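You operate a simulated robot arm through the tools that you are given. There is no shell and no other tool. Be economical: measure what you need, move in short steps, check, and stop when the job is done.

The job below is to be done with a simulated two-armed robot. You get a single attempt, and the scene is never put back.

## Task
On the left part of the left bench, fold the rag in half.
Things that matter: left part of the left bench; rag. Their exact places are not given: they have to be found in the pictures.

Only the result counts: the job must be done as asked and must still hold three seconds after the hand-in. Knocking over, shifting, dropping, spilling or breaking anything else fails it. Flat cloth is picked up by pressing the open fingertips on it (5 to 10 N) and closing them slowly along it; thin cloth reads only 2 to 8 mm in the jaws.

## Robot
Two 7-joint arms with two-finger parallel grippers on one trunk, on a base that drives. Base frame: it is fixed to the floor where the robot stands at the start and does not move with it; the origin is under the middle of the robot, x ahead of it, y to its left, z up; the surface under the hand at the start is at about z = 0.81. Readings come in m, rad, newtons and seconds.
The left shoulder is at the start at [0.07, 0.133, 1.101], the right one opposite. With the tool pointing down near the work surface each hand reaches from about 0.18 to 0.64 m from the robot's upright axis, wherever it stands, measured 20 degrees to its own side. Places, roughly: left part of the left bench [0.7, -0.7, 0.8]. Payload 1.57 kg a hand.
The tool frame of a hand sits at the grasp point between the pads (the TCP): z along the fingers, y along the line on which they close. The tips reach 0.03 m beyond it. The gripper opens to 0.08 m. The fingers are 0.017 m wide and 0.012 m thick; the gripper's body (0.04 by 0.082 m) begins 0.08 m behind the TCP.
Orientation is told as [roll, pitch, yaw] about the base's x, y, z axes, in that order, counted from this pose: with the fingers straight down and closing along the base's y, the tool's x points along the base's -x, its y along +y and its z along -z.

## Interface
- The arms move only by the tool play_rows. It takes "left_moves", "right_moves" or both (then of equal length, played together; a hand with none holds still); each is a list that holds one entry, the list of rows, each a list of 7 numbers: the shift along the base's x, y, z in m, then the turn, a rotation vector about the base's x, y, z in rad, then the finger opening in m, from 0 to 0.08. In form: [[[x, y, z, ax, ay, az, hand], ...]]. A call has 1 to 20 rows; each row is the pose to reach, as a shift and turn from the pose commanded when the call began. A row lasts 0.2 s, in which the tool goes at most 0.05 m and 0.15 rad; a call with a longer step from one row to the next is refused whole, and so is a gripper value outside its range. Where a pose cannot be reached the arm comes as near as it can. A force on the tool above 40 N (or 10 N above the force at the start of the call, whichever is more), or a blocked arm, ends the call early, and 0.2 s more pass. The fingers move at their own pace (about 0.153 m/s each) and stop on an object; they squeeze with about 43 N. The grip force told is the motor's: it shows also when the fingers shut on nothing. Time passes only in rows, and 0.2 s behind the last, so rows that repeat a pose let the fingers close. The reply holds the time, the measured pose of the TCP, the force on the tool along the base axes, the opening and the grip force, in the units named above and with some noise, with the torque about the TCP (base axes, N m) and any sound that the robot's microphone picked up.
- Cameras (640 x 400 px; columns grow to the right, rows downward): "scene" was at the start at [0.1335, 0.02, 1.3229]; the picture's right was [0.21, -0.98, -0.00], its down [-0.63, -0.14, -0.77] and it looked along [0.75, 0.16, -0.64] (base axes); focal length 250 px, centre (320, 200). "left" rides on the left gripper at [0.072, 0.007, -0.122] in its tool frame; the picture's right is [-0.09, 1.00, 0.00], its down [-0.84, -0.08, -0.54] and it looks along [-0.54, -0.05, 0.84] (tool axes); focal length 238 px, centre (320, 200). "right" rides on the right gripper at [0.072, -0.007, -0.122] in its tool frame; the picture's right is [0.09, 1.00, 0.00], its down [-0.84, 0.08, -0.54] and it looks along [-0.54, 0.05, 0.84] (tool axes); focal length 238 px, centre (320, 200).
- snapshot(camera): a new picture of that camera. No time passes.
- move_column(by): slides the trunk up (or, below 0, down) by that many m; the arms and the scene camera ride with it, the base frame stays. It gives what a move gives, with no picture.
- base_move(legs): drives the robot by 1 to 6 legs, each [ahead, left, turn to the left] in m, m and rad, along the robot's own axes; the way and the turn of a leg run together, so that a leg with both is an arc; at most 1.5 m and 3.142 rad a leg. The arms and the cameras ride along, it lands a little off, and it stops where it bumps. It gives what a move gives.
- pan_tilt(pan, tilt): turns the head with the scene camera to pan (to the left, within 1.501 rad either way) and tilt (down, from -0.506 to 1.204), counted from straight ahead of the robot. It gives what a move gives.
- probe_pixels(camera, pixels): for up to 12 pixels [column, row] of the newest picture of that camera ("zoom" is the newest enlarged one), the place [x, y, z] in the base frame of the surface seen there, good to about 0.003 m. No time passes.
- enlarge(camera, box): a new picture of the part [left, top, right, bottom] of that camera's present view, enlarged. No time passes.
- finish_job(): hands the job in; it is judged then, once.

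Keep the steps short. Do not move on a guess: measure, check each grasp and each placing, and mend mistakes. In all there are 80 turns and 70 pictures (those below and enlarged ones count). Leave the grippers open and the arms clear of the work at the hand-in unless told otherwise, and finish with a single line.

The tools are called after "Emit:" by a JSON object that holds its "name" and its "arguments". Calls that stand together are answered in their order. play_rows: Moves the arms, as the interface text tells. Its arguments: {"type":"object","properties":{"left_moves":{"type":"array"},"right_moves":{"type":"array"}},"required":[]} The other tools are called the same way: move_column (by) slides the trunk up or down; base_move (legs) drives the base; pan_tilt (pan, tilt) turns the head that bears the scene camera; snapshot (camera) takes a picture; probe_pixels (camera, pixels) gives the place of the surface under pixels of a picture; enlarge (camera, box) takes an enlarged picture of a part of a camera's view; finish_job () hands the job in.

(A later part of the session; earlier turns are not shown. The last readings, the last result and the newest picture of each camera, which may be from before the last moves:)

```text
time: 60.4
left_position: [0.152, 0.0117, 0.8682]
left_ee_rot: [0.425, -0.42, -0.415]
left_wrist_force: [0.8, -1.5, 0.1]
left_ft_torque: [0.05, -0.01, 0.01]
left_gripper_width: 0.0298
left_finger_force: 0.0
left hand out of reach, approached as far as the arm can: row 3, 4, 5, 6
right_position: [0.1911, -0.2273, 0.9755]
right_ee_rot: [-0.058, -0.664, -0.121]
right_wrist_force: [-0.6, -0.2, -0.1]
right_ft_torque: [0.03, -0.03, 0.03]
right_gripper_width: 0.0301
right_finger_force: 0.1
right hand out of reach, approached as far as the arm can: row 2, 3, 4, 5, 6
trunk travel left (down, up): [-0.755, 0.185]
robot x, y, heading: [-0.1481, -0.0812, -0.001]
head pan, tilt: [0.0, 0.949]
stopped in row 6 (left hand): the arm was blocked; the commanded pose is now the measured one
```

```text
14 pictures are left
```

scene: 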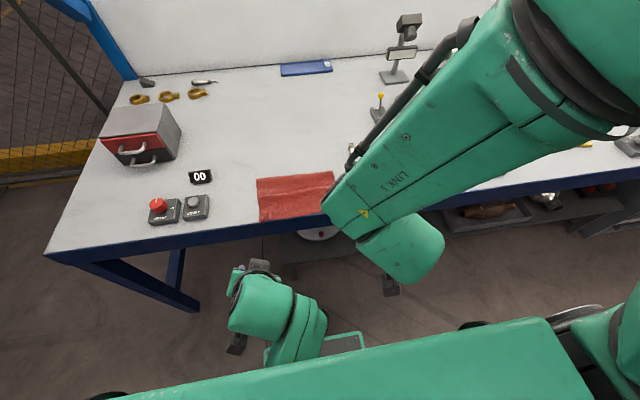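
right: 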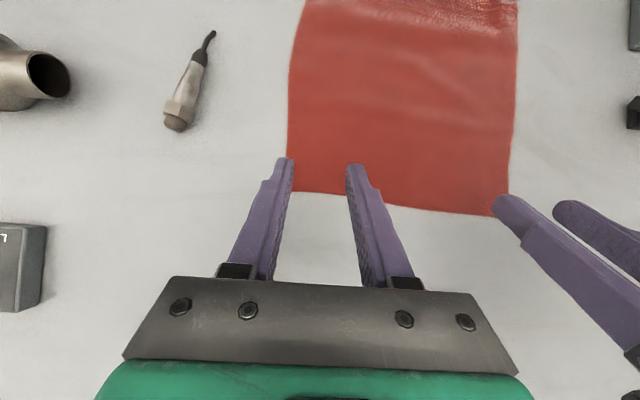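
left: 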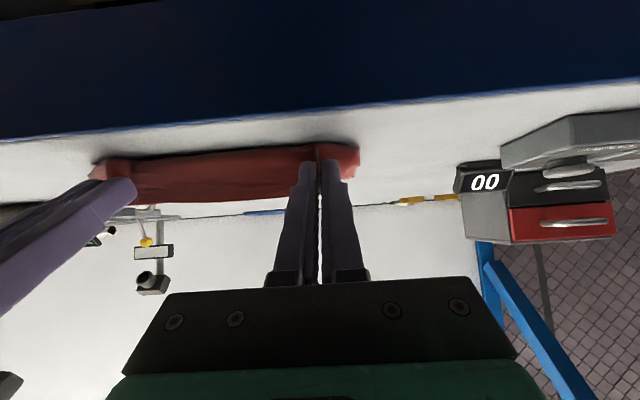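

Both arms are folded too close to the trunk. Move the hands forward and up without turning, to regain room.

Emit:
{"name": "play_rows", "arguments": {"left_moves": [[[0.005, 0.005, 0.025, 0, 0, 0, 0.03], [0.02, 0.015, 0.05, 0, 0, 0, 0.03], [0.04, 0.03, 0.075, 0, 0, 0, 0.03], [0.065, 0.045, 0.1, 0, 0, 0, 0.03], [0.09, 0.06, 0.12, 0, 0, 0, 0.03], [0.12, 0.075, 0.13, 0, 0, 0, 0.03], [0.15, 0.09, 0.14, 0, 0, 0, 0.03]]], "right_moves": [[[0.005, -0.005, 0.015, 0, 0, 0, 0.03], [0.02, -0.015, 0.03, 0, 0, 0, 0.03], [0.04, -0.03, 0.04, 0, 0, 0, 0.03], [0.065, -0.04, 0.05, 0, 0, 0, 0.03], [0.09, -0.05, 0.06, 0, 0, 0, 0.03], [0.12, -0.06, 0.07, 0, 0, 0, 0.03], [0.14, -0.07, 0.08, 0, 0, 0, 0.03]]]}}

Emit:
{"name": "snapshot", "arguments": {"camera": "scene"}}

```text
time: 61.3
left_position: [0.1838, 0.0584, 0.9101]
left_ee_rot: [0.559, -0.277, -0.55]
left_wrist_force: [0.0, 0.6, -0.4]
left_ft_torque: [-0.01, 0.0, 0.02]
left_gripper_width: 0.0301
left_finger_force: 0.0
right_position: [0.2319, -0.2488, 1.0186]
right_ee_rot: [-0.07, -0.671, -0.108]
right_wrist_force: [0.6, -0.6, -0.1]
right_ft_torque: [0.01, -0.01, -0.04]
right_gripper_width: 0.0301
right_finger_force: 0.0
trunk travel left (down, up): [-0.755, 0.185]
robot x, y, heading: [-0.148, -0.0821, 0.001]
head pan, tilt: [0.0, 0.949]
stopped in row 4 (left hand): the arm was blocked; the commanded pose is now the measured one
```

```text
13 pictures are left
```

scene: 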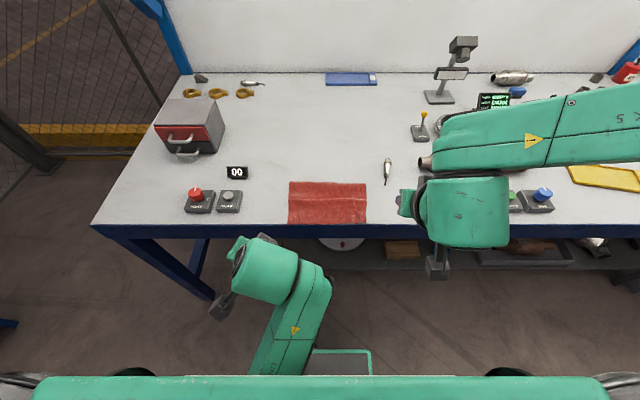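

The rag is visible now. Zoom in on it and measure.

Emit:
{"name": "enlarge", "arguments": {"camera": "scene", "box": [264, 165, 392, 245]}}

Emit:
{"name": "probe_pixels", "arguments": {"camera": "zoom", "pixels": [[130, 88], [320, 88], [505, 95], [125, 285], [200, 260], [320, 285], [500, 285], [130, 180], [320, 180], [320, 290], [250, 280], [420, 290]]}}

Emit:
{"name": "play_rows", "arguments": {"left_moves": [[[0, 0, 0.02, 0, 0, 0, 0.03], [0, 0.01, 0.04, 0, 0, 0, 0.03], [0.01, 0.02, 0.07, 0, 0, 0, 0.03], [0.02, 0.03, 0.1, 0, 0, 0, 0.03]]]}}

```text
5.00 times, centred on (328, 205) of scene
```

zoom: 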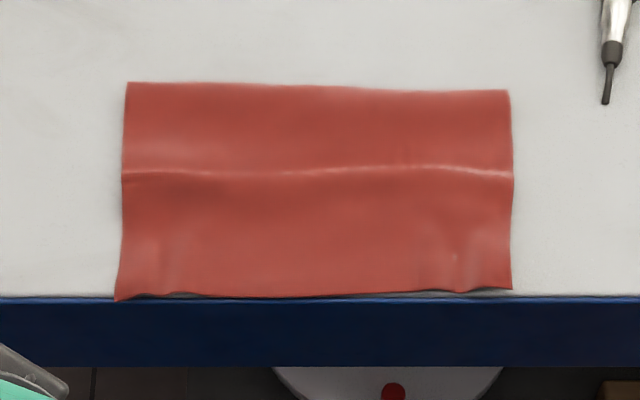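

```text
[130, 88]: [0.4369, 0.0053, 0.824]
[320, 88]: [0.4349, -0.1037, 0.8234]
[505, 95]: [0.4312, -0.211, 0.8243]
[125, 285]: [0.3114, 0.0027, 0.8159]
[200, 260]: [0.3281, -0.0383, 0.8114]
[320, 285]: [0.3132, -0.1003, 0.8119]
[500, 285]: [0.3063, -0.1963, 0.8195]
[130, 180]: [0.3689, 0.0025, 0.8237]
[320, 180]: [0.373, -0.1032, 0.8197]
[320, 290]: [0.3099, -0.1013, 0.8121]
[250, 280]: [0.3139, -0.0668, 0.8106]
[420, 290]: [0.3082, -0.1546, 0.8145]
```

```text
time: 62.2
left_position: [0.1962, 0.1074, 0.9955]
left_ee_rot: [0.698, -0.176, -0.611]
left_wrist_force: [0.7, -0.8, -0.4]
left_ft_torque: [0.04, 0.03, 0.0]
left_gripper_width: 0.03
left_finger_force: 0.1
right_position: [0.2333, -0.2497, 1.0175]
right_ee_rot: [-0.069, -0.67, -0.111]
right_wrist_force: [-0.2, -0.2, -0.1]
right_ft_torque: [-0.02, -0.01, -0.04]
right_gripper_width: 0.03
right_finger_force: 0.0
trunk travel left (down, up): [-0.755, 0.185]
robot x, y, heading: [-0.1478, -0.0837, 0.001]
head pan, tilt: [0.0, 0.949]
stopped in row 4 (left hand): the arm was blocked; the commanded pose is now the measured one
```

Excellent: the hem is open and lies flat. Fold at x≈0.435, upper edge at ≈0.308, but the lower edge ends at ≈0.355, so the upper layer overshoots by about 4 cm. I'll later slide the upper layer +x by pinching it near the fold. First free the left arm.

Emit:
{"name": "play_rows", "arguments": {"left_moves": [[[0.01, 0.01, 0.03, 0, 0, 0, 0.03], [0.03, 0.02, 0.05, 0, 0, 0, 0.03], [0.06, 0.03, 0.06, 0, 0, 0, 0.03], [0.09, 0.04, 0.07, 0, 0, 0, 0.03], [0.12, 0.05, 0.07, 0, 0, 0, 0.03], [0.15, 0.05, 0.07, 0, 0, 0, 0.03]]]}}

```text
time: 62.9
left_position: [0.2259, 0.1592, 1.0443]
left_ee_rot: [0.832, -0.061, -0.605]
left_wrist_force: [0.1, -0.2, -0.1]
left_ft_torque: [0.0, 0.01, -0.04]
left_gripper_width: 0.0302
left_finger_force: 0.1
right_position: [0.2328, -0.2498, 1.0168]
right_ee_rot: [-0.066, -0.672, -0.11]
right_wrist_force: [0.2, 0.0, -0.6]
right_ft_torque: [0.01, 0.01, 0.04]
right_gripper_width: 0.0301
right_finger_force: 0.1
trunk travel left (down, up): [-0.755, 0.185]
robot x, y, heading: [-0.1493, -0.0843, 0.0]
head pan, tilt: [0.0, 0.949]
stopped in row 3 (left hand): the arm was blocked; the commanded pose is now the measured one
```

Emit:
{"name": "play_rows", "arguments": {"left_moves": [[[0.02, 0.0, 0.01, -0.08, 0, 0.06, 0.03], [0.04, 0.0, 0.02, -0.16, 0, 0.12, 0.03], [0.06, 0.0, 0.03, -0.24, 0, 0.18, 0.03], [0.08, 0.0, 0.03, -0.32, 0, 0.24, 0.03], [0.1, 0.0, 0.03, -0.4, 0, 0.3, 0.03]]], "right_moves": [[[0.02, 0, 0.01, 0.01, 0.13, 0.02, 0.03], [0.04, 0, 0.02, 0.03, 0.26, 0.04, 0.03], [0.06, 0, 0.02, 0.04, 0.39, 0.06, 0.03], [0.08, 0, 0.02, 0.05, 0.52, 0.08, 0.03], [0.1, 0, 0.02, 0.07, 0.65, 0.1, 0.03]]]}}

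```text
time: 63.5
left_position: [0.2573, 0.1985, 1.0701]
left_ee_rot: [0.858, -0.051, -0.437]
left_wrist_force: [-0.8, 0.0, 0.1]
left_ft_torque: [-0.01, 0.01, -0.02]
left_gripper_width: 0.03
left_finger_force: 0.0
right_position: [0.2693, -0.25, 1.0347]
right_ee_rot: [-0.062, -0.441, -0.08]
right_wrist_force: [-0.1, 0.4, 0.0]
right_ft_torque: [-0.01, 0.02, -0.02]
right_gripper_width: 0.0299
right_finger_force: 0.0
trunk travel left (down, up): [-0.755, 0.185]
robot x, y, heading: [-0.1484, -0.0828, -0.006]
head pan, tilt: [0.0, 0.949]
stopped in row 2 (left hand): the arm was blocked; the commanded pose is now the measured one
```

The left arm seems to lag rather than touch anything (no force). Let it settle with hold rows while the right continues.

Emit:
{"name": "play_rows", "arguments": {"left_moves": [[[0, 0, 0, 0, 0, 0, 0.03], [0, 0, 0, 0, 0, 0, 0.03], [0, 0, 0, 0, 0, 0, 0.03], [0, 0, 0, 0, 0, 0, 0.03]]], "right_moves": [[[0.02, 0, 0.01, 0.01, 0.11, 0.02, 0.03], [0.04, 0, 0.02, 0.03, 0.22, 0.04, 0.03], [0.06, 0, 0.02, 0.05, 0.33, 0.06, 0.03], [0.07, 0, 0.02, 0.06, 0.44, 0.08, 0.03]]]}}

Emit:
{"name": "snapshot", "arguments": {"camera": "scene"}}

```text
time: 64.5
left_position: [0.2564, 0.1995, 1.0695]
left_ee_rot: [0.857, -0.052, -0.438]
left_wrist_force: [-0.2, -0.3, -0.5]
left_ft_torque: [-0.01, 0.02, 0.03]
left_gripper_width: 0.0299
left_finger_force: 0.1
right_position: [0.3399, -0.2494, 1.0536]
right_ee_rot: [-0.02, 0.001, -0.006]
right_wrist_force: [0.1, -0.4, -0.8]
right_ft_torque: [-0.01, 0.02, -0.01]
right_gripper_width: 0.03
right_finger_force: 0.1
trunk travel left (down, up): [-0.755, 0.185]
robot x, y, heading: [-0.151, -0.0806, -0.001]
head pan, tilt: [0.0, 0.949]
```

```text
11 pictures are left
```

scene: 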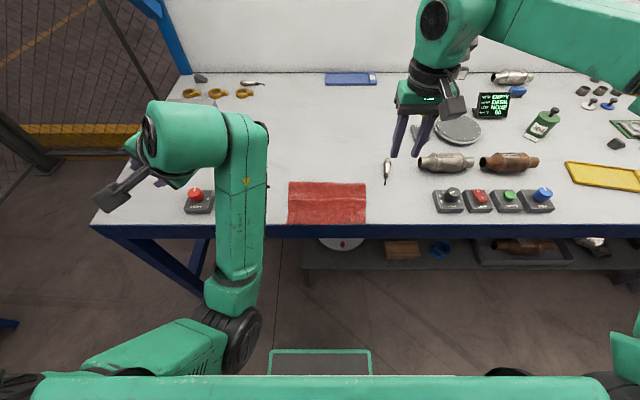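

Right arm is upright again; the left is parked high at the left. I'll use the right hand alone: drive forward 0.08, then go over the rag's middle near the fold.

Emit:
{"name": "base_move", "arguments": {"legs": [[0.08, 0, 0]]}}

Emit:
{"name": "play_rows", "arguments": {"right_moves": [[[-0.004, 0.04, 0, 0, 0, 0, 0.03], [-0.008, 0.08, 0, 0, 0, 0, 0.03], [-0.012, 0.12, -0.02, 0, 0, 0, 0.03], [-0.018, 0.147, -0.05, 0, 0, 0, 0.03], [-0.018, 0.147, -0.09, 0, 0, 0, 0.03], [-0.018, 0.147, -0.13, 0, 0, 0, 0.03], [-0.018, 0.147, -0.17, 0, 0, 0, 0.03], [-0.018, 0.147, -0.19, 0, 0, 0, 0.03], [-0.018, 0.147, -0.19, 0, 0, 0, 0.03]]]}}

Emit:
{"name": "snapshot", "arguments": {"camera": "right"}}

```text
time: 65.6
left_position: [0.3338, 0.1983, 1.0723]
left_ee_rot: [0.858, -0.055, -0.438]
left_wrist_force: [0.1, 0.2, 0.0]
left_ft_torque: [0.01, 0.01, 0.04]
left_gripper_width: 0.0301
left_finger_force: 0.0
right_position: [0.4162, -0.2497, 1.0554]
right_ee_rot: [-0.024, -0.003, -0.009]
right_wrist_force: [-0.2, 0.3, 0.5]
right_ft_torque: [0.0, -0.01, -0.01]
right_gripper_width: 0.03
right_finger_force: 0.0
trunk travel left (down, up): [-0.755, 0.185]
robot x, y, heading: [-0.064, -0.0827, -0.004]
head pan, tilt: [0.0, 0.949]
```

```text
time: 67.6
left_position: [0.3339, 0.1997, 1.0703]
left_ee_rot: [0.859, -0.055, -0.438]
left_wrist_force: [0.0, 1.0, -0.2]
left_ft_torque: [-0.06, -0.02, -0.05]
left_gripper_width: 0.03
left_finger_force: 0.0
right_position: [0.398, -0.1019, 0.8642]
right_ee_rot: [-0.024, -0.003, -0.01]
right_wrist_force: [-0.4, 0.9, 0.6]
right_ft_torque: [0.0, 0.02, 0.0]
right_gripper_width: 0.0301
right_finger_force: 0.1
trunk travel left (down, up): [-0.755, 0.185]
robot x, y, heading: [-0.0704, -0.0797, -0.007]
head pan, tilt: [0.0, 0.949]
```

```text
10 pictures are left
```

right: 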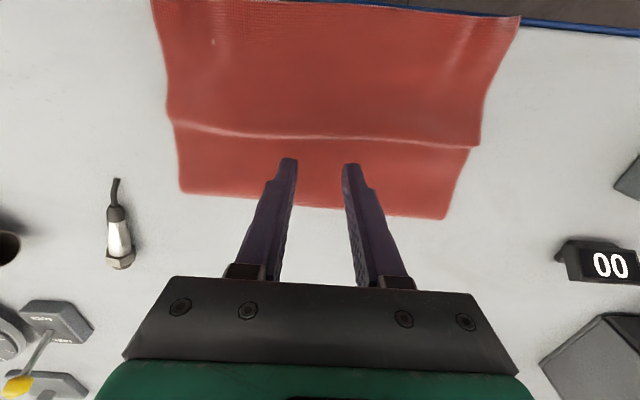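

Probe heights along the rag to find where the lower layer ends.

Emit:
{"name": "probe_pixels", "arguments": {"camera": "right", "pixels": [[320, 20], [320, 50], [320, 80], [320, 100], [320, 115], [320, 128], [320, 137], [320, 150], [240, 150], [240, 170], [240, 190], [440, 120]]}}

```text
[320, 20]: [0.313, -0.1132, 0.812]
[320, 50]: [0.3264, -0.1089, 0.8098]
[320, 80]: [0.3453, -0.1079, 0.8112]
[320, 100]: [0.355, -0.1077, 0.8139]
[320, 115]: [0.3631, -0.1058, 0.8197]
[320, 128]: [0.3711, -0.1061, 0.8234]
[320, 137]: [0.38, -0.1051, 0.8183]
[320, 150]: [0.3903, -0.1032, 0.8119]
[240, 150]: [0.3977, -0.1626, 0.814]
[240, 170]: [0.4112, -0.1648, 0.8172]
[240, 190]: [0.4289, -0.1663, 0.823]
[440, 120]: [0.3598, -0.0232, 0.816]
```

The lower edge ends around x≈0.37 with a small curl. Pinch the upper layer here (x≈0.398): go down near contact.

Emit:
{"name": "play_rows", "arguments": {"right_moves": [[[0, 0, -0.01, 0, 0, 0, 0.03], [0, 0, -0.017, 0, 0, 0, 0.03], [0, 0, -0.019, 0, 0, 0, 0.03], [0, 0, -0.0205, 0, 0, 0, 0.03], [0, 0, -0.0205, 0, 0, 0, 0.03]]]}}

```text
time: 68.8
left_position: [0.3344, 0.199, 1.071]
left_ee_rot: [0.861, -0.053, -0.439]
left_wrist_force: [0.6, -0.8, 0.8]
left_ft_torque: [-0.01, -0.02, 0.01]
left_gripper_width: 0.0303
left_finger_force: 0.0
right_position: [0.3979, -0.1029, 0.845]
right_ee_rot: [-0.023, -0.001, -0.008]
right_wrist_force: [-0.3, 0.2, -0.4]
right_ft_torque: [0.04, 0.0, -0.01]
right_gripper_width: 0.0299
right_finger_force: 0.1
trunk travel left (down, up): [-0.755, 0.185]
robot x, y, heading: [-0.0679, -0.0867, -0.002]
head pan, tilt: [0.0, 0.949]
```

Emit:
{"name": "play_rows", "arguments": {"right_moves": [[[0, 0, -0.001, 0, 0, 0, 0.03], [0, 0, -0.002, 0, 0, 0, 0.03], [0, 0, -0.002, 0, 0, 0, 0.03]]]}}

```text
time: 69.6
left_position: [0.3345, 0.1988, 1.0709]
left_ee_rot: [0.858, -0.056, -0.437]
left_wrist_force: [-0.7, 0.0, -0.5]
left_ft_torque: [0.01, 0.05, -0.02]
left_gripper_width: 0.0301
left_finger_force: 0.1
right_position: [0.3979, -0.1037, 0.8424]
right_ee_rot: [-0.021, -0.001, -0.01]
right_wrist_force: [-0.3, -0.6, 3.0]
right_ft_torque: [0.12, -0.01, 0.0]
right_gripper_width: 0.0302
right_finger_force: 0.0
trunk travel left (down, up): [-0.755, 0.185]
robot x, y, heading: [-0.0698, -0.0841, -0.006]
head pan, tilt: [0.0, 0.949]
```

3 N now. Press about 0.5 mm more and close slowly.

Emit:
{"name": "play_rows", "arguments": {"right_moves": [[[0, 0, -0.0005, 0, 0, 0, 0.03], [0, 0, -0.0005, 0, 0, 0, 0.027], [0, 0, -0.0005, 0, 0, 0, 0.024], [0, 0, -0.0005, 0, 0, 0, 0.021], [0, 0, -0.0005, 0, 0, 0, 0.018], [0, 0, -0.0005, 0, 0, 0, 0.015], [0, 0, -0.0005, 0, 0, 0, 0.012], [0, 0, -0.0005, 0, 0, 0, 0.009], [0, 0, -0.0005, 0, 0, 0, 0.006], [0, 0, -0.0005, 0, 0, 0, 0.003], [0, 0, -0.0005, 0, 0, 0, 0], [0, 0, -0.0005, 0, 0, 0, 0]]]}}

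Emit:
{"name": "snapshot", "arguments": {"camera": "right"}}

```text
time: 72.2
left_position: [0.3327, 0.1989, 1.0698]
left_ee_rot: [0.859, -0.054, -0.439]
left_wrist_force: [-0.6, -0.2, -0.3]
left_ft_torque: [0.01, -0.02, 0.0]
left_gripper_width: 0.03
left_finger_force: 0.1
right_position: [0.3984, -0.1026, 0.8422]
right_ee_rot: [-0.024, -0.003, -0.009]
right_wrist_force: [0.8, 0.2, 4.9]
right_ft_torque: [0.04, 0.0, 0.03]
right_gripper_width: 0.0024
right_finger_force: 24.0
trunk travel left (down, up): [-0.755, 0.185]
robot x, y, heading: [-0.0678, -0.0824, -0.004]
head pan, tilt: [0.0, 0.949]
```

```text
9 pictures are left
```

right: 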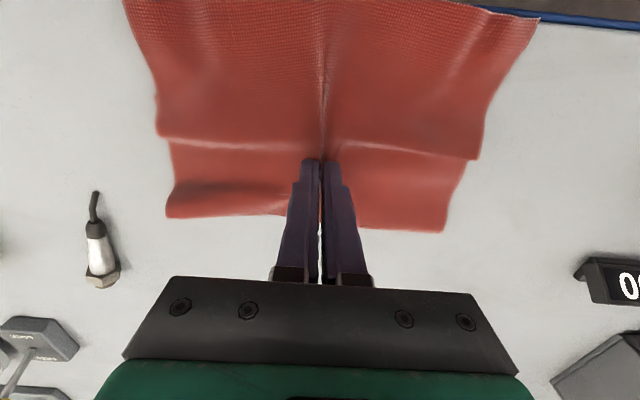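

2.4 mm, so only the top layer is held. Lift 2.5 cm and move +x 0.045, then look.

Emit:
{"name": "play_rows", "arguments": {"right_moves": [[[0, 0, 0.012, 0, 0, 0, 0], [0.005, 0, 0.025, 0, 0, 0, 0], [0.015, 0, 0.028, 0, 0, 0, 0], [0.025, 0, 0.028, 0, 0, 0, 0], [0.035, 0, 0.026, 0, 0, 0, 0], [0.045, 0, 0.02, 0, 0, 0, 0], [0.045, 0, 0.012, 0, 0, 0, 0], [0.045, 0, 0.012, 0, 0, 0, 0]]]}}

Emit:
{"name": "snapshot", "arguments": {"camera": "right"}}

Emit:
{"name": "probe_pixels", "arguments": {"camera": "right", "pixels": [[240, 60], [240, 30], [180, 215], [430, 225], [240, 100], [240, 130], [240, 160], [400, 60], [400, 100], [400, 150], [240, 205], [400, 190]]}}

```text
time: 74.0
left_position: [0.3348, 0.1995, 1.0698]
left_ee_rot: [0.857, -0.056, -0.439]
left_wrist_force: [-0.4, 0.3, 0.9]
left_ft_torque: [0.03, -0.01, 0.0]
left_gripper_width: 0.0302
left_finger_force: 0.0
right_position: [0.4428, -0.1037, 0.8524]
right_ee_rot: [-0.023, -0.001, -0.009]
right_wrist_force: [0.1, -0.4, -0.4]
right_ft_torque: [-0.02, 0.01, -0.02]
right_gripper_width: 0.0019
right_finger_force: 23.8
trunk travel left (down, up): [-0.755, 0.185]
robot x, y, heading: [-0.0715, -0.0855, 0.001]
head pan, tilt: [0.0, 0.949]
```

```text
8 pictures are left
```

right: 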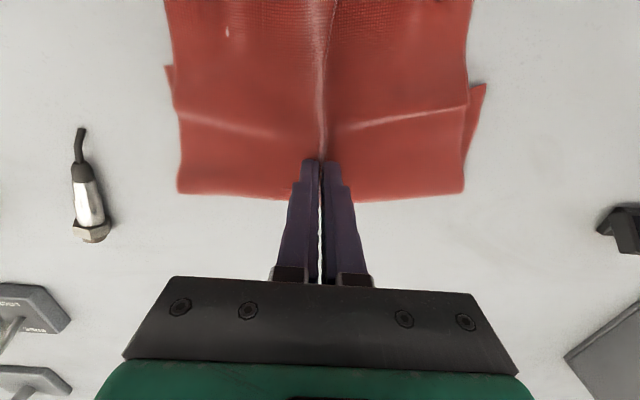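

```text
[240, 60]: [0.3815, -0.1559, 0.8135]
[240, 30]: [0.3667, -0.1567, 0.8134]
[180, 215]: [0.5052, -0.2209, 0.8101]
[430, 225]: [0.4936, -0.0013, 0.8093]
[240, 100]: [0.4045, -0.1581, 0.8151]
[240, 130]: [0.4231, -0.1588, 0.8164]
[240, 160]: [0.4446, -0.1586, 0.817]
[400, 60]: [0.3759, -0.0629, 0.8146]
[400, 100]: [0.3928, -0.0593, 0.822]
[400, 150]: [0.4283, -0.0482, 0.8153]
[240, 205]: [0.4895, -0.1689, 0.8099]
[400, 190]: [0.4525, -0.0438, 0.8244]
```

Lower-layer corners now show at (167,68) and (484,86). Measure them and the fold.

Emit:
{"name": "probe_pixels", "arguments": {"camera": "right", "pixels": [[168, 70], [173, 85], [482, 88], [472, 120], [465, 150], [185, 188], [455, 190], [240, 192], [180, 8], [470, 8]]}}

Emit:
{"name": "snapshot", "arguments": {"camera": "scene"}}

```text
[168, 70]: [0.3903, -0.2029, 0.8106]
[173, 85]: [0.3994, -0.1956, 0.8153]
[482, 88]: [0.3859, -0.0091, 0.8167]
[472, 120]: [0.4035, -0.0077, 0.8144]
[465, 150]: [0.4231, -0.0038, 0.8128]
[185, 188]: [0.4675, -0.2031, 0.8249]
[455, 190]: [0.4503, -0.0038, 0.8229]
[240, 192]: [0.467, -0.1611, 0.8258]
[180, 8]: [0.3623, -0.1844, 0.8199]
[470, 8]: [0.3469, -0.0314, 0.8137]
```

```text
7 pictures are left
```

scene: 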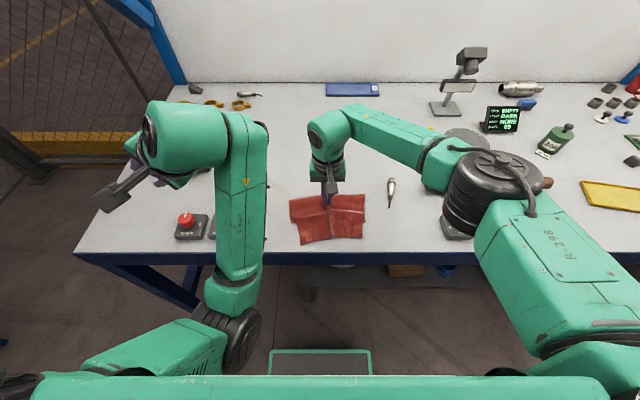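

Emit:
{"name": "probe_pixels", "arguments": {"camera": "scene", "pixels": [[302, 243], [330, 238], [363, 236], [316, 240], [350, 236], [291, 198], [363, 196], [365, 215], [293, 210], [303, 238]]}}

Emit:
{"name": "enlarge", "arguments": {"camera": "scene", "box": [266, 175, 394, 255]}}

```text
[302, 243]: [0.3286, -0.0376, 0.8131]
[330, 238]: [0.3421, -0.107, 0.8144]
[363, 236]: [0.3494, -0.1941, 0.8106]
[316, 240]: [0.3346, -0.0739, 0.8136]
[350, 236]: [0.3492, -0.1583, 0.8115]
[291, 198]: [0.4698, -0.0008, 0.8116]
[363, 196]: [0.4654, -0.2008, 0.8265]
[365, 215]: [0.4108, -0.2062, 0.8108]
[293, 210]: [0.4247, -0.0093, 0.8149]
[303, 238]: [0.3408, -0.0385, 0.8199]
```

```text
5.00 times, centred on (330, 215) of scene
```

zoom: 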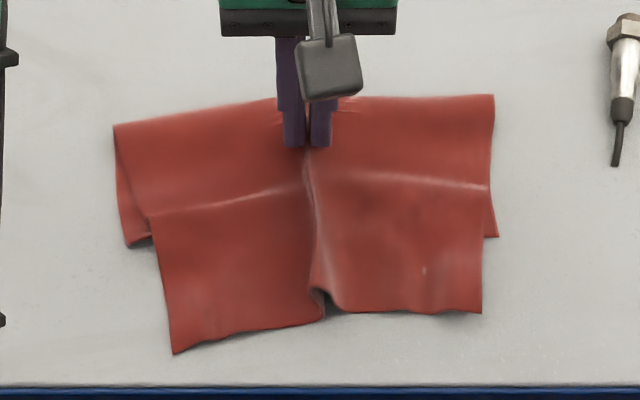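

The upper edge is still 4–5 cm short of the lower one, and the left side lags. Lift again and move +x 0.045 with a slight clockwise turn, then lower and spread open.

Emit:
{"name": "play_rows", "arguments": {"right_moves": [[[0.003, 0, 0.012, 0, 0, 0, 0], [0.01, 0, 0.02, 0, 0, -0.03, 0], [0.02, 0, 0.022, 0, 0, -0.06, 0], [0.03, 0, 0.02, 0, 0, -0.09, 0], [0.04, 0, 0.012, 0, 0, -0.1, 0], [0.047, 0, 0.004, 0, 0, -0.1, 0], [0.047, 0, -0.003, 0, 0, -0.1, 0], [0.047, 0, -0.008, 0, 0, -0.1, 0], [0.047, 0, -0.008, 0, 0, -0.1, 0]]]}}

Emit:
{"name": "enlarge", "arguments": {"camera": "scene", "box": [266, 165, 394, 245]}}

Emit:
{"name": "probe_pixels", "arguments": {"camera": "zoom", "pixels": [[170, 320], [320, 320], [480, 315], [130, 280], [495, 285], [115, 140], [495, 120]]}}

```text
time: 76.0
left_position: [0.3341, 0.1986, 1.0712]
left_ee_rot: [0.858, -0.055, -0.438]
left_wrist_force: [0.2, 0.9, 0.0]
left_ft_torque: [-0.03, 0.0, 0.0]
left_gripper_width: 0.03
left_finger_force: 0.1
right_position: [0.4901, -0.1037, 0.8454]
right_ee_rot: [-0.022, -0.002, -0.109]
right_wrist_force: [0.8, -0.9, 0.8]
right_ft_torque: [0.01, 0.04, 0.03]
right_gripper_width: 0.0022
right_finger_force: 23.8
trunk travel left (down, up): [-0.755, 0.185]
robot x, y, heading: [-0.0677, -0.0843, -0.002]
head pan, tilt: [0.0, 0.949]
```

```text
5.00 times, centred on (330, 205) of scene
```

zoom: 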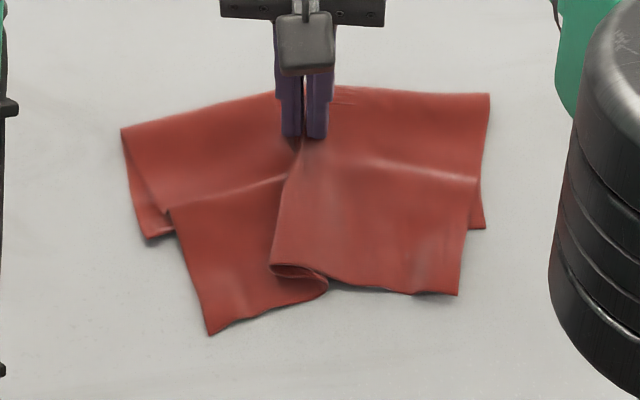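

```text
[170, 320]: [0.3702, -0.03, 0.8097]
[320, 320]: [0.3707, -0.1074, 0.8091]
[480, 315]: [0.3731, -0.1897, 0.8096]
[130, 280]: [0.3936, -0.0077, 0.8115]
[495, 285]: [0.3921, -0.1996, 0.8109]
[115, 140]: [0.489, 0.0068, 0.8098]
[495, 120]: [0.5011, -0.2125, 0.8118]
```

Both layers only slid together, so this doesn't change the ratio. Better: lift the upper edge again with both hands to vertical over the right fold line and lay it back without overshoot. Release, raise the right hand, and turn the left hand upright again.

Emit:
{"name": "play_rows", "arguments": {"left_moves": [[[0, 0, 0, 0, 0, 0, 0.03], [0, 0, 0, 0, 0, 0, 0.03], [0, 0, 0, 0, 0, 0, 0.03], [0.005, 0, 0, -0.1, 0.03, 0.05, 0.03], [0.01, 0, 0, -0.2, 0.06, 0.1, 0.03], [0.015, 0, 0, -0.32, 0.09, 0.16, 0.03], [0.02, 0, 0, -0.43, 0.12, 0.21, 0.03], [0.02, 0, 0, -0.54, 0.15, 0.26, 0.03], [0.02, 0, 0, -0.65, 0.18, 0.31, 0.03], [0.02, 0, 0, -0.75, 0.21, 0.36, 0.03], [0.02, 0, 0, -0.84, 0.23, 0.41, 0.03], [0.02, 0, 0, -0.84, 0.23, 0.41, 0.03]]], "right_moves": [[[0, 0, 0, 0, 0, 0, 0.01], [0, 0, 0, 0, 0, 0, 0.02], [0, 0, 0, 0, 0, 0, 0.03], [0, 0, 0.03, 0, 0, 0.03, 0.03], [0, -0.01, 0.07, 0, 0, 0.06, 0.03], [-0.01, -0.03, 0.11, 0, 0, 0.1, 0.03], [-0.02, -0.06, 0.15, 0, 0, 0.1, 0.03], [-0.03, -0.09, 0.18, 0, 0, 0.1, 0.03], [-0.03, -0.12, 0.2, 0, 0, 0.1, 0.03], [-0.03, -0.14, 0.2, 0, 0, 0.1, 0.03], [-0.03, -0.14, 0.2, 0, 0, 0.1, 0.03], [-0.03, -0.14, 0.2, 0, 0, 0.1, 0.03]]]}}

Emit:
{"name": "snapshot", "arguments": {"camera": "scene"}}

```text
refused: row 7 steps farther than a row can; nothing moved
```

```text
4 pictures are left
```

scene: 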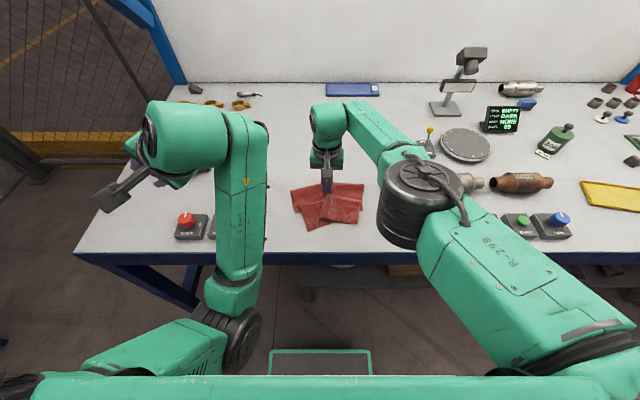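

One step was slightly too long and got refused. Repeat with smaller steps.

Emit:
{"name": "play_rows", "arguments": {"left_moves": [[[0, 0, 0, 0, 0, 0, 0.03], [0, 0, 0, 0, 0, 0, 0.03], [0, 0, 0, 0, 0, 0, 0.03], [0.005, 0, 0, -0.1, 0.03, 0.05, 0.03], [0.01, 0, 0, -0.2, 0.06, 0.1, 0.03], [0.015, 0, 0, -0.3, 0.08, 0.15, 0.03], [0.02, 0, 0, -0.4, 0.11, 0.2, 0.03], [0.02, 0, 0, -0.5, 0.14, 0.25, 0.03], [0.02, 0, 0, -0.6, 0.17, 0.3, 0.03], [0.02, 0, 0, -0.7, 0.2, 0.35, 0.03], [0.02, 0, 0, -0.78, 0.22, 0.39, 0.03], [0.02, 0, 0, -0.84, 0.23, 0.41, 0.03]]], "right_moves": [[[0, 0, 0, 0, 0, 0, 0.01], [0, 0, 0, 0, 0, 0, 0.02], [0, 0, 0, 0, 0, 0, 0.03], [0, 0, 0.02, 0, 0, 0.03, 0.03], [0, 0, 0.05, 0, 0, 0.06, 0.03], [-0.01, -0.02, 0.08, 0, 0, 0.1, 0.03], [-0.02, -0.04, 0.11, 0, 0, 0.1, 0.03], [-0.03, -0.06, 0.14, 0, 0, 0.1, 0.03], [-0.03, -0.08, 0.17, 0, 0, 0.1, 0.03], [-0.03, -0.1, 0.2, 0, 0, 0.1, 0.03], [-0.03, -0.12, 0.2, 0, 0, 0.1, 0.03], [-0.03, -0.14, 0.2, 0, 0, 0.1, 0.03]]]}}

```text
time: 78.6
left_position: [0.3904, 0.2514, 1.0692]
left_ee_rot: [0.012, 0.001, 0.016]
left_wrist_force: [-0.8, 0.0, 0.4]
left_ft_torque: [0.0, -0.03, 0.0]
left_gripper_width: 0.03
left_finger_force: 0.2
left hand out of reach, approached as far as the arm can: row 6, 7, 8, 9, 10, 11, 12
right_position: [0.4599, -0.245, 1.044]
right_ee_rot: [-0.023, -0.002, -0.009]
right_wrist_force: [0.4, -0.3, 0.1]
right_ft_torque: [-0.03, -0.02, 0.02]
right_gripper_width: 0.03
right_finger_force: 0.0
trunk travel left (down, up): [-0.755, 0.185]
robot x, y, heading: [-0.0712, -0.084, -0.0]
head pan, tilt: [0.0, 0.949]
```

Left is upright. One enlarged look at the rag.

Emit:
{"name": "enlarge", "arguments": {"camera": "scene", "box": [266, 165, 394, 245]}}

```text
5.00 times, centred on (330, 205) of scene
```

zoom: 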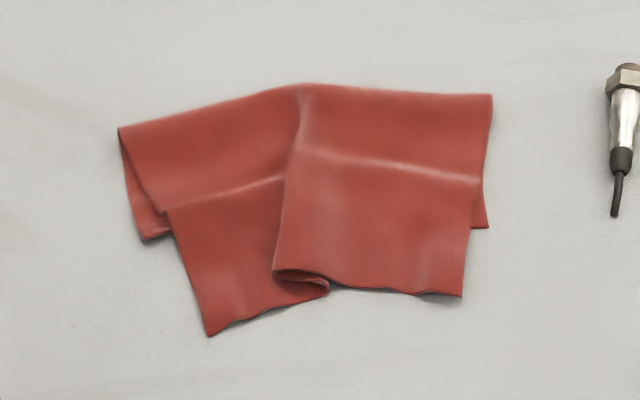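

Emit:
{"name": "probe_pixels", "arguments": {"camera": "zoom", "pixels": [[210, 330], [262, 315], [325, 290], [280, 275], [380, 285], [460, 292], [145, 237], [485, 226], [120, 130], [305, 86], [490, 97], [190, 260]]}}

```text
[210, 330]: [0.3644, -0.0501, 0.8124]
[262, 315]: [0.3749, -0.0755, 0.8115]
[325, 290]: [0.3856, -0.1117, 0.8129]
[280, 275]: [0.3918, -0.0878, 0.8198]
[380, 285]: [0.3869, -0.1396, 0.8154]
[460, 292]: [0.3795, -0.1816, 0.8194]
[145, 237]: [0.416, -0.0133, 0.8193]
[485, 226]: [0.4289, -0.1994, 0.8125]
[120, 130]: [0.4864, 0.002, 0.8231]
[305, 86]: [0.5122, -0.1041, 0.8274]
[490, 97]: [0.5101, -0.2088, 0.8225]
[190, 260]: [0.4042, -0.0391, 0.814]
```

Plan: left hand picks the upper-left corner at about (0.385,-0.071), pulls the pleat open toward +y, then the right picks its corner. First bring the left over it.

Emit:
{"name": "play_rows", "arguments": {"left_moves": [[[0, -0.04, 0, 0, 0, 0, 0.024], [0, -0.08, 0, 0, 0, 0, 0.024], [0, -0.12, 0, 0, 0, 0, 0.024], [0, -0.16, 0, 0, 0, 0, 0.024], [0, -0.2, 0, 0, 0, 0, 0.024], [0, -0.24, 0, 0, 0, 0, 0.024], [0, -0.28, 0, 0, 0, 0, 0.024], [-0.005, -0.322, 0, 0, 0, 0, 0.024], [-0.005, -0.322, -0.04, 0, 0, 0, 0.024], [-0.005, -0.322, -0.08, 0, 0, 0, 0.024], [-0.005, -0.322, -0.12, 0, 0, 0, 0.024], [-0.005, -0.322, -0.16, 0, 0, 0, 0.024], [-0.005, -0.322, -0.19, 0, 0, 0, 0.024], [-0.005, -0.322, -0.19, 0, 0, 0, 0.024]]]}}

```text
time: 81.3
left_position: [0.4196, 0.003, 0.8779]
left_ee_rot: [0.119, -0.046, 0.108]
left_wrist_force: [-0.3, -0.1, 0.1]
left_ft_torque: [0.02, 0.01, 0.01]
left_gripper_width: 0.0239
left_finger_force: 0.2
left hand out of reach, approached as far as the arm can: row 1, 2, 3, 4, 5, 6, 7, 8, 9, 10, 11, 12, 13
right_position: [0.4614, -0.2426, 1.0449]
right_ee_rot: [-0.023, -0.001, -0.009]
right_wrist_force: [1.1, -0.3, 0.1]
right_ft_torque: [-0.02, 0.02, -0.03]
right_gripper_width: 0.0298
right_finger_force: 0.1
trunk travel left (down, up): [-0.755, 0.185]
robot x, y, heading: [-0.0685, -0.0848, 0.004]
head pan, tilt: [0.0, 0.949]
stopped in row 13 (left hand): the arm was blocked; the commanded pose is now the measured one
```

The left arm is stuck in a poor configuration, so I'll finish with the right arm alone, corner by corner. Left moves up and away, right goes above the upper-left corner.

Emit:
{"name": "play_rows", "arguments": {"left_moves": [[[0, 0.01, 0.03, 0, 0, 0, 0.024], [0, 0.03, 0.06, 0, 0, 0, 0.03], [0, 0.06, 0.09, 0, 0, 0, 0.04], [0, 0.1, 0.11, 0, 0, 0, 0.05], [0, 0.14, 0.13, 0, 0, 0, 0.06], [0, 0.18, 0.14, 0, 0, 0, 0.08], [0, 0.2, 0.14, 0, 0, 0, 0.08], [0, 0.2, 0.14, 0, 0, 0, 0.08], [0, 0.2, 0.14, 0, 0, 0, 0.08], [0, 0.2, 0.14, 0, 0, 0, 0.08], [0, 0.2, 0.14, 0, 0, 0, 0.08], [0, 0.2, 0.14, 0, 0, 0, 0.08]]], "right_moves": [[[0, 0, 0, 0, 0, 0, 0.026], [0, 0, 0, 0, 0, 0, 0.026], [0, 0, 0, 0, 0, 0, 0.026], [-0.02, 0.03, 0, 0, 0, 0, 0.026], [-0.04, 0.065, 0, 0, 0, 0, 0.026], [-0.06, 0.1, 0, 0, 0, 0, 0.026], [-0.07, 0.135, 0, 0.01, 0, 0, 0.026], [-0.076, 0.172, -0.02, 0.02, 0, 0.01, 0.026], [-0.076, 0.172, -0.06, 0.02, 0, 0.01, 0.026], [-0.076, 0.172, -0.1, 0.02, 0, 0.01, 0.026], [-0.076, 0.172, -0.14, 0.02, 0, 0.01, 0.026], [-0.076, 0.172, -0.172, 0.02, 0, 0.01, 0.026]]]}}

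Emit:
{"name": "snapshot", "arguments": {"camera": "right"}}

```text
time: 83.9
left_position: [0.4286, 0.2098, 1.0128]
left_ee_rot: [0.116, -0.045, 0.107]
left_wrist_force: [0.4, 0.4, 0.6]
left_ft_torque: [0.0, -0.03, 0.0]
left_gripper_width: 0.08
left_finger_force: 0.1
left hand out of reach, approached as far as the arm can: row 1, 2, 3, 4, 5, 6, 7, 8, 9, 10, 11, 12
right_position: [0.3841, -0.0706, 0.872]
right_ee_rot: [-0.001, -0.001, 0.002]
right_wrist_force: [0.6, 0.2, 1.3]
right_ft_torque: [0.01, 0.04, 0.0]
right_gripper_width: 0.0259
right_finger_force: 0.0
trunk travel left (down, up): [-0.755, 0.185]
robot x, y, heading: [-0.0709, -0.0833, -0.002]
head pan, tilt: [0.0, 0.949]
```

```text
2 pictures are left
```

right: 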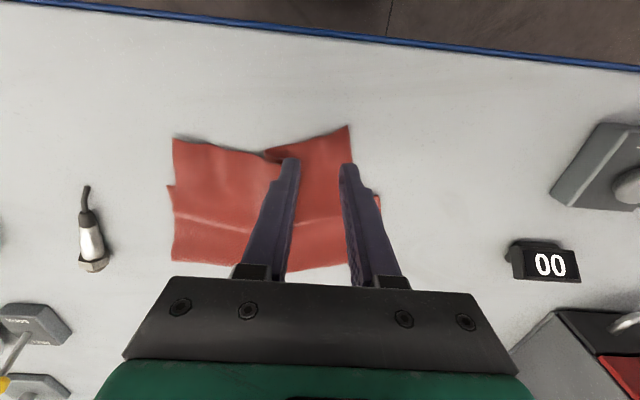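

Positioned well. Press down and close slowly in one go.

Emit:
{"name": "play_rows", "arguments": {"right_moves": [[[0, 0, -0.015, 0, 0, 0, 0.022], [0, 0, -0.025, 0, 0, 0, 0.022], [0, 0, -0.029, 0, 0, 0, 0.022], [0, 0, -0.0305, 0, 0, 0, 0.022], [0, 0, -0.0313, 0, 0, 0, 0.022], [0, 0, -0.0313, 0, 0, 0, 0.022], [0, 0, -0.0313, 0, 0, 0, 0.02], [0, 0, -0.0313, 0, 0, 0, 0.018], [0, 0, -0.0313, 0, 0, 0, 0.016], [0, 0, -0.0313, 0, 0, 0, 0.014], [0, 0, -0.0313, 0, 0, 0, 0.012], [0, 0, -0.0313, 0, 0, 0, 0.01], [0, 0, -0.0313, 0, 0, 0, 0.008], [0, 0, -0.0313, 0, 0, 0, 0.006], [0, 0, -0.0313, 0, 0, 0, 0.004], [0, 0, -0.0313, 0, 0, 0, 0.002], [0, 0, -0.0313, 0, 0, 0, 0], [0, 0, -0.0313, 0, 0, 0, 0]]]}}

```text
time: 87.7
left_position: [0.4274, 0.2097, 1.0154]
left_ee_rot: [0.115, -0.05, 0.107]
left_wrist_force: [-0.8, -1.0, 0.2]
left_ft_torque: [0.04, 0.0, 0.0]
left_gripper_width: 0.0799
left_finger_force: 0.0
right_position: [0.3826, -0.0728, 0.8426]
right_ee_rot: [-0.001, -0.005, 0.004]
right_wrist_force: [0.7, -1.7, 8.7]
right_ft_torque: [-0.14, -0.05, -0.02]
right_gripper_width: 0.0023
right_finger_force: 24.0
trunk travel left (down, up): [-0.755, 0.185]
robot x, y, heading: [-0.0719, -0.0829, -0.003]
head pan, tilt: [0.0, 0.949]
```

Corner held (2.3 mm). Lift it on an arc over the new fold line (x≈0.533), then lay it onto the lower-left corner and release.

Emit:
{"name": "play_rows", "arguments": {"right_moves": [[[0.005, 0.005, 0.02, 0, 0, 0, 0], [0.02, 0.012, 0.045, 0, 0, 0, 0], [0.045, 0.02, 0.068, 0, 0, 0, 0], [0.075, 0.03, 0.083, 0, 0, 0, 0], [0.105, 0.037, 0.09, 0, 0, 0, 0], [0.135, 0.037, 0.09, 0, 0, 0, 0], [0.15, 0.037, 0.085, 0, 0, 0, 0], [0.15, 0.037, 0.085, 0, 0, 0, 0], [0.125, 0.037, 0.09, 0, 0, 0, 0], [0.1, 0.037, 0.085, 0, 0, 0, 0], [0.08, 0.037, 0.07, 0, 0, 0, 0], [0.065, 0.037, 0.05, 0, 0, 0, 0], [0.055, 0.037, 0.028, 0, 0, 0, 0], [0.05, 0.037, 0.01, 0, 0, 0, 0], [0.047, 0.037, 0.004, 0, 0, 0, 0], [0.047, 0.037, 0.004, 0, 0, 0, 0.01], [0.047, 0.037, 0.004, 0, 0, 0, 0.02], [0.047, 0.037, 0.004, 0, 0, 0, 0.03], [0.047, 0.037, 0.03, 0, 0, 0, 0.03], [0.047, 0.037, 0.07, 0, 0, 0, 0.03]]]}}

Emit:
{"name": "snapshot", "arguments": {"camera": "right"}}

Emit:
{"name": "probe_pixels", "arguments": {"camera": "right", "pixels": [[180, 60], [180, 100], [180, 130], [180, 160], [180, 190], [180, 210], [230, 100], [230, 130], [320, 100], [320, 130]]}}

```text
time: 91.9
left_position: [0.428, 0.2104, 1.0138]
left_ee_rot: [0.116, -0.047, 0.106]
left_wrist_force: [-0.4, 0.0, -0.1]
left_ft_torque: [0.02, 0.01, 0.01]
left_gripper_width: 0.08
left_finger_force: 0.1
right_position: [0.4308, -0.0338, 0.9124]
right_ee_rot: [-0.002, 0.0, 0.001]
right_wrist_force: [0.2, 0.0, -0.5]
right_ft_torque: [0.04, -0.01, -0.01]
right_gripper_width: 0.03
right_finger_force: 0.1
right hand out of reach, approached as far as the arm can: row 5, 6, 7, 8, 9, 10
trunk travel left (down, up): [-0.755, 0.185]
robot x, y, heading: [-0.0722, -0.0801, -0.001]
head pan, tilt: [0.0, 0.949]
```

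```text
1 pictures are left
```

right: 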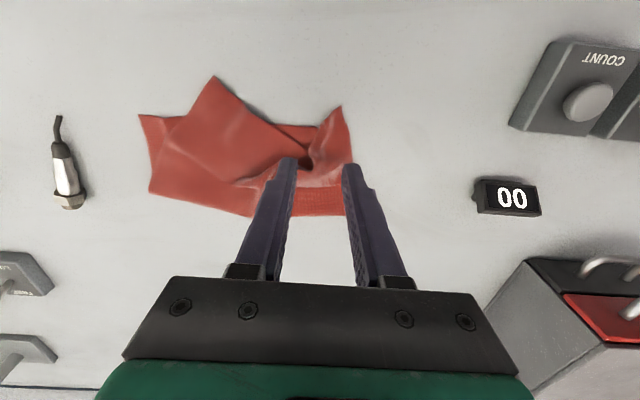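

```text
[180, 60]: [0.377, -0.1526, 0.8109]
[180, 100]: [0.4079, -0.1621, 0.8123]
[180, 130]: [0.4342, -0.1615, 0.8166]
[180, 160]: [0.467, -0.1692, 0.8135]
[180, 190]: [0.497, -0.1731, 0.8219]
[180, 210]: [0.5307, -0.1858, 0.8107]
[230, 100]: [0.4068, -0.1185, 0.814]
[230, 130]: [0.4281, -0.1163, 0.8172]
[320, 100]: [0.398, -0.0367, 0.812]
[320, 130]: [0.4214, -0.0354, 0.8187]
```

The left corner is laid in place. Now the upper-right corner at (213,78) must go to the lower-right corner at (141,117). Measure.

Emit:
{"name": "probe_pixels", "arguments": {"camera": "right", "pixels": [[213, 80], [143, 118], [190, 112], [245, 110], [270, 125], [310, 128], [340, 110], [152, 190], [245, 213], [340, 213], [350, 150], [165, 150]]}}

```text
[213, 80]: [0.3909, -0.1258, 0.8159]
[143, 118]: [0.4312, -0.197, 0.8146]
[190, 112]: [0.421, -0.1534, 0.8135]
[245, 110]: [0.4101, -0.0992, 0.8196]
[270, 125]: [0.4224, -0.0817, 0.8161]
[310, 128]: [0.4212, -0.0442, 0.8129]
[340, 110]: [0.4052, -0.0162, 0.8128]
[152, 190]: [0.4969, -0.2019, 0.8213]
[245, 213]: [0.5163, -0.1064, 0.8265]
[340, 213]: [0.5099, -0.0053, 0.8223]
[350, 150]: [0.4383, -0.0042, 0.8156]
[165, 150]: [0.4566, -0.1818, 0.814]
```

Upper-right corner is at (0.391,-0.126), turned about 45°. Pinch it at (0.416,-0.120): approach, press and close slowly.

Emit:
{"name": "play_rows", "arguments": {"right_moves": [[[-0.005, -0.03, 0, 0, 0, 0, 0.024], [-0.01, -0.06, 0, 0, 0, 0, 0.024], [-0.015, -0.086, -0.01, 0, 0, 0, 0.024], [-0.015, -0.086, -0.04, 0, 0, 0, 0.024], [-0.015, -0.086, -0.06, 0, 0, 0, 0.024], [-0.015, -0.086, -0.067, 0, 0, 0, 0.024], [-0.015, -0.086, -0.069, 0, 0, 0, 0.024], [-0.015, -0.086, -0.0698, 0, 0, 0, 0.024], [-0.015, -0.086, -0.0698, 0, 0, 0, 0.022], [-0.015, -0.086, -0.0698, 0, 0, 0, 0.019], [-0.015, -0.086, -0.0698, 0, 0, 0, 0.016], [-0.015, -0.086, -0.0698, 0, 0, 0, 0.013], [-0.015, -0.086, -0.0698, 0, 0, 0, 0.01], [-0.015, -0.086, -0.0698, 0, 0, 0, 0.008], [-0.015, -0.086, -0.0698, 0, 0, 0, 0.006], [-0.015, -0.086, -0.0698, 0, 0, 0, 0.004], [-0.015, -0.086, -0.0698, 0, 0, 0, 0.002], [-0.015, -0.086, -0.0698, 0, 0, 0, 0], [-0.015, -0.086, -0.0698, 0, 0, 0, 0]]]}}

```text
time: 95.9
left_position: [0.4282, 0.2093, 1.0131]
left_ee_rot: [0.113, -0.048, 0.107]
left_wrist_force: [-1.2, 0.1, 0.2]
left_ft_torque: [-0.01, 0.02, 0.01]
left_gripper_width: 0.08
left_finger_force: 0.1
right_position: [0.4162, -0.1208, 0.8421]
right_ee_rot: [-0.002, -0.002, 0.002]
right_wrist_force: [0.6, -0.3, 0.0]
right_ft_torque: [0.05, -0.01, 0.01]
right_gripper_width: 0.0
right_finger_force: 21.1
trunk travel left (down, up): [-0.755, 0.185]
robot x, y, heading: [-0.0701, -0.0838, -0.0]
head pan, tilt: [0.0, 0.949]
```

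Missed (no press force). Lift 1 cm, reopen, press 2 mm deeper, and close again.

Emit:
{"name": "play_rows", "arguments": {"right_moves": [[[0, 0, 0.012, 0, 0, 0, 0], [0, 0, 0.012, 0, 0, 0, 0.026], [0, 0, 0.006, 0, 0, 0, 0.026], [0, 0, 0.001, 0, 0, 0, 0.026], [0, 0, -0.001, 0, 0, 0, 0.026], [0, 0, -0.002, 0, 0, 0, 0.026], [0, 0, -0.002, 0, 0, 0, 0.026], [0, 0, -0.002, 0, 0, 0, 0.023], [0, 0, -0.002, 0, 0, 0, 0.02], [0, 0, -0.002, 0, 0, 0, 0.017], [0, 0, -0.002, 0, 0, 0, 0.014], [0, 0, -0.002, 0, 0, 0, 0.011], [0, 0, -0.002, 0, 0, 0, 0.009], [0, 0, -0.002, 0, 0, 0, 0.007], [0, 0, -0.002, 0, 0, 0, 0.005], [0, 0, -0.002, 0, 0, 0, 0.003], [0, 0, -0.002, 0, 0, 0, 0], [0, 0, -0.002, 0, 0, 0, 0]]]}}

```text
time: 99.7
left_position: [0.4266, 0.2107, 1.0156]
left_ee_rot: [0.116, -0.049, 0.108]
left_wrist_force: [0.0, 0.8, -0.1]
left_ft_torque: [0.03, -0.05, -0.01]
left_gripper_width: 0.0801
left_finger_force: 0.0
right_position: [0.4148, -0.1207, 0.8418]
right_ee_rot: [-0.002, -0.005, 0.004]
right_wrist_force: [1.8, -2.0, 19.2]
right_ft_torque: [-0.17, -0.12, 0.0]
right_gripper_width: 0.0022
right_finger_force: 23.5
trunk travel left (down, up): [-0.755, 0.185]
robot x, y, heading: [-0.0701, -0.0823, -0.0]
head pan, tilt: [0.0, 0.949]
```

Held (2.2 mm). Lift, swing the corner out with a 0.75 rad turn onto the lower-right corner, lower and release.

Emit:
{"name": "play_rows", "arguments": {"right_moves": [[[0.005, -0.005, 0.02, 0, 0, 0, 0], [0.015, -0.015, 0.042, 0, 0, 0.12, 0], [0.03, -0.03, 0.062, 0, 0, 0.25, 0], [0.045, -0.045, 0.072, 0, 0, 0.38, 0], [0.055, -0.055, 0.072, 0, 0, 0.51, 0], [0.055, -0.062, 0.067, 0, 0, 0.64, 0], [0.05, -0.065, 0.052, 0, 0, 0.75, 0], [0.042, -0.065, 0.032, 0, 0, 0.75, 0], [0.036, -0.065, 0.015, 0, 0, 0.75, 0], [0.031, -0.064, 0.006, 0, 0, 0.75, 0], [0.031, -0.064, 0.006, 0, 0, 0.75, 0], [0.031, -0.064, 0.006, 0, 0, 0.75, 0.01], [0.031, -0.064, 0.006, 0, 0, 0.75, 0.02], [0.031, -0.064, 0.006, 0, 0, 0.75, 0.03], [0.031, -0.064, 0.035, 0, 0, 0.75, 0.03], [0.031, -0.064, 0.07, 0, 0, 0.65, 0.04], [0.02, -0.08, 0.1, 0, 0, 0.52, 0.05], [0.0, -0.1, 0.13, 0, 0, 0.39, 0.06], [-0.02, -0.12, 0.16, 0, 0, 0.26, 0.08], [-0.03, -0.15, 0.18, 0, 0, 0.13, 0.08]]]}}

Emit:
{"name": "enlarge", "arguments": {"camera": "scene", "box": [266, 165, 394, 245]}}

Emit:
{"name": "probe_pixels", "arguments": {"camera": "zoom", "pixels": [[120, 100], [305, 86], [490, 97], [145, 237], [485, 226], [300, 240]]}}

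```text
time: 103.9
left_position: [0.4278, 0.2091, 1.0144]
left_ee_rot: [0.117, -0.048, 0.105]
left_wrist_force: [0.1, -0.5, -0.9]
left_ft_torque: [0.03, -0.02, -0.01]
left_gripper_width: 0.0798
left_finger_force: 0.0
right_position: [0.3876, -0.2704, 1.0208]
right_ee_rot: [-0.002, -0.001, 0.128]
right_wrist_force: [-0.2, -0.2, 0.3]
right_ft_torque: [0.0, -0.01, -0.02]
right_gripper_width: 0.08
right_finger_force: 0.1
right hand out of reach, approached as far as the arm can: row 5, 6, 7, 8, 9, 10, 11, 12, 13, 14, 15, 16, 17
trunk travel left (down, up): [-0.755, 0.185]
robot x, y, heading: [-0.068, -0.0868, -0.004]
head pan, tilt: [0.0, 0.949]
```

```text
5.00 times, centred on (330, 205) of scene
```

zoom: 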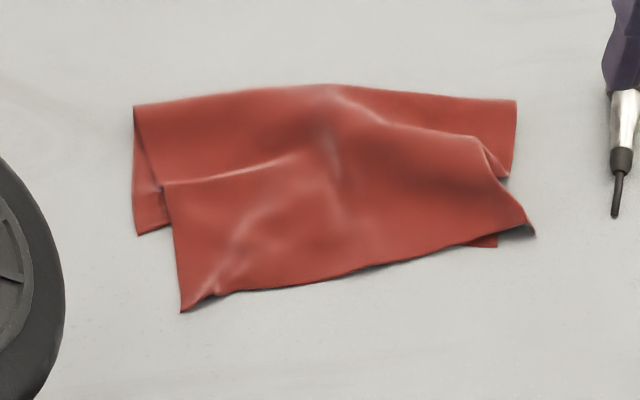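

```text
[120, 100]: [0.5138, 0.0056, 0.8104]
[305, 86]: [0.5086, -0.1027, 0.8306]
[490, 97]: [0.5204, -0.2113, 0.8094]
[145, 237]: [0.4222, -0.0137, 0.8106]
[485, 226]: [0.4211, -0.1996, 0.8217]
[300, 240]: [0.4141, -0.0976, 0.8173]
```

Much better: the right corners nearly coincide; the left upper corner is still about 4 cm off. Measure it for one last correction.

Emit:
{"name": "probe_pixels", "arguments": {"camera": "zoom", "pixels": [[183, 307], [215, 293], [260, 287], [140, 232], [175, 240], [168, 195], [530, 233], [495, 243], [190, 270], [240, 265], [215, 275], [135, 108]]}}

```text
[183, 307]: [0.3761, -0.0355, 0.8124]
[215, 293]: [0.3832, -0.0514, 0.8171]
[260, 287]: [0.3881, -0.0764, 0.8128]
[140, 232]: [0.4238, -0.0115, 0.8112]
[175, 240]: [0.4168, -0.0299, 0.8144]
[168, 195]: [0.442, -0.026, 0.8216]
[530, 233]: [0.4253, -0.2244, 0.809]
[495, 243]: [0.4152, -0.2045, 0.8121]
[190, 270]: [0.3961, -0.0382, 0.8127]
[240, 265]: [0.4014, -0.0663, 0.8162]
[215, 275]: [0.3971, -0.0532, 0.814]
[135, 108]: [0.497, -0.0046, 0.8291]
```

Pinch at (0.396,-0.062), approaching, pressing and closing in one call.

Emit:
{"name": "play_rows", "arguments": {"right_moves": [[[0.002, 0.0416, 0, 0, 0, -0.025, 0.024], [0.004, 0.0832, 0, 0, 0, -0.05, 0.024], [0.006, 0.1248, 0, 0, 0, -0.08, 0.024], [0.008, 0.1664, 0, 0, 0, -0.11, 0.024], [0.008, 0.208, 0, 0, 0, -0.128, 0.024], [0.008, 0.208, -0.045, 0, 0, -0.128, 0.024], [0.008, 0.208, -0.09, 0, 0, -0.128, 0.024], [0.008, 0.208, -0.135, 0, 0, -0.128, 0.024], [0.008, 0.208, -0.168, 0, 0, -0.128, 0.024], [0.008, 0.208, -0.178, 0, 0, -0.128, 0.024], [0.008, 0.208, -0.1801, 0, 0, -0.128, 0.024], [0.008, 0.208, -0.1801, 0, 0, -0.128, 0.02], [0.008, 0.208, -0.1801, 0, 0, -0.128, 0.017], [0.008, 0.208, -0.1801, 0, 0, -0.128, 0.014], [0.008, 0.208, -0.1801, 0, 0, -0.128, 0.011], [0.008, 0.208, -0.1801, 0, 0, -0.128, 0.008], [0.008, 0.208, -0.1801, 0, 0, -0.128, 0.005], [0.008, 0.208, -0.1801, 0, 0, -0.128, 0.002], [0.008, 0.208, -0.1801, 0, 0, -0.128, 0], [0.008, 0.208, -0.1801, 0, 0, -0.128, 0]]]}}

```text
time: 108.1
left_position: [0.4267, 0.2104, 1.0149]
left_ee_rot: [0.114, -0.047, 0.108]
left_wrist_force: [-0.3, 0.4, 0.2]
left_ft_torque: [0.02, 0.0, -0.02]
left_gripper_width: 0.0801
left_finger_force: 0.0
right_position: [0.3943, -0.0619, 0.842]
right_ee_rot: [-0.001, -0.003, 0.003]
right_wrist_force: [0.6, 0.7, 10.7]
right_ft_torque: [0.06, 0.02, -0.01]
right_gripper_width: 0.0022
right_finger_force: 24.7
trunk travel left (down, up): [-0.755, 0.185]
robot x, y, heading: [-0.0697, -0.0847, -0.008]
head pan, tilt: [0.0, 0.949]
5 turns are left
```

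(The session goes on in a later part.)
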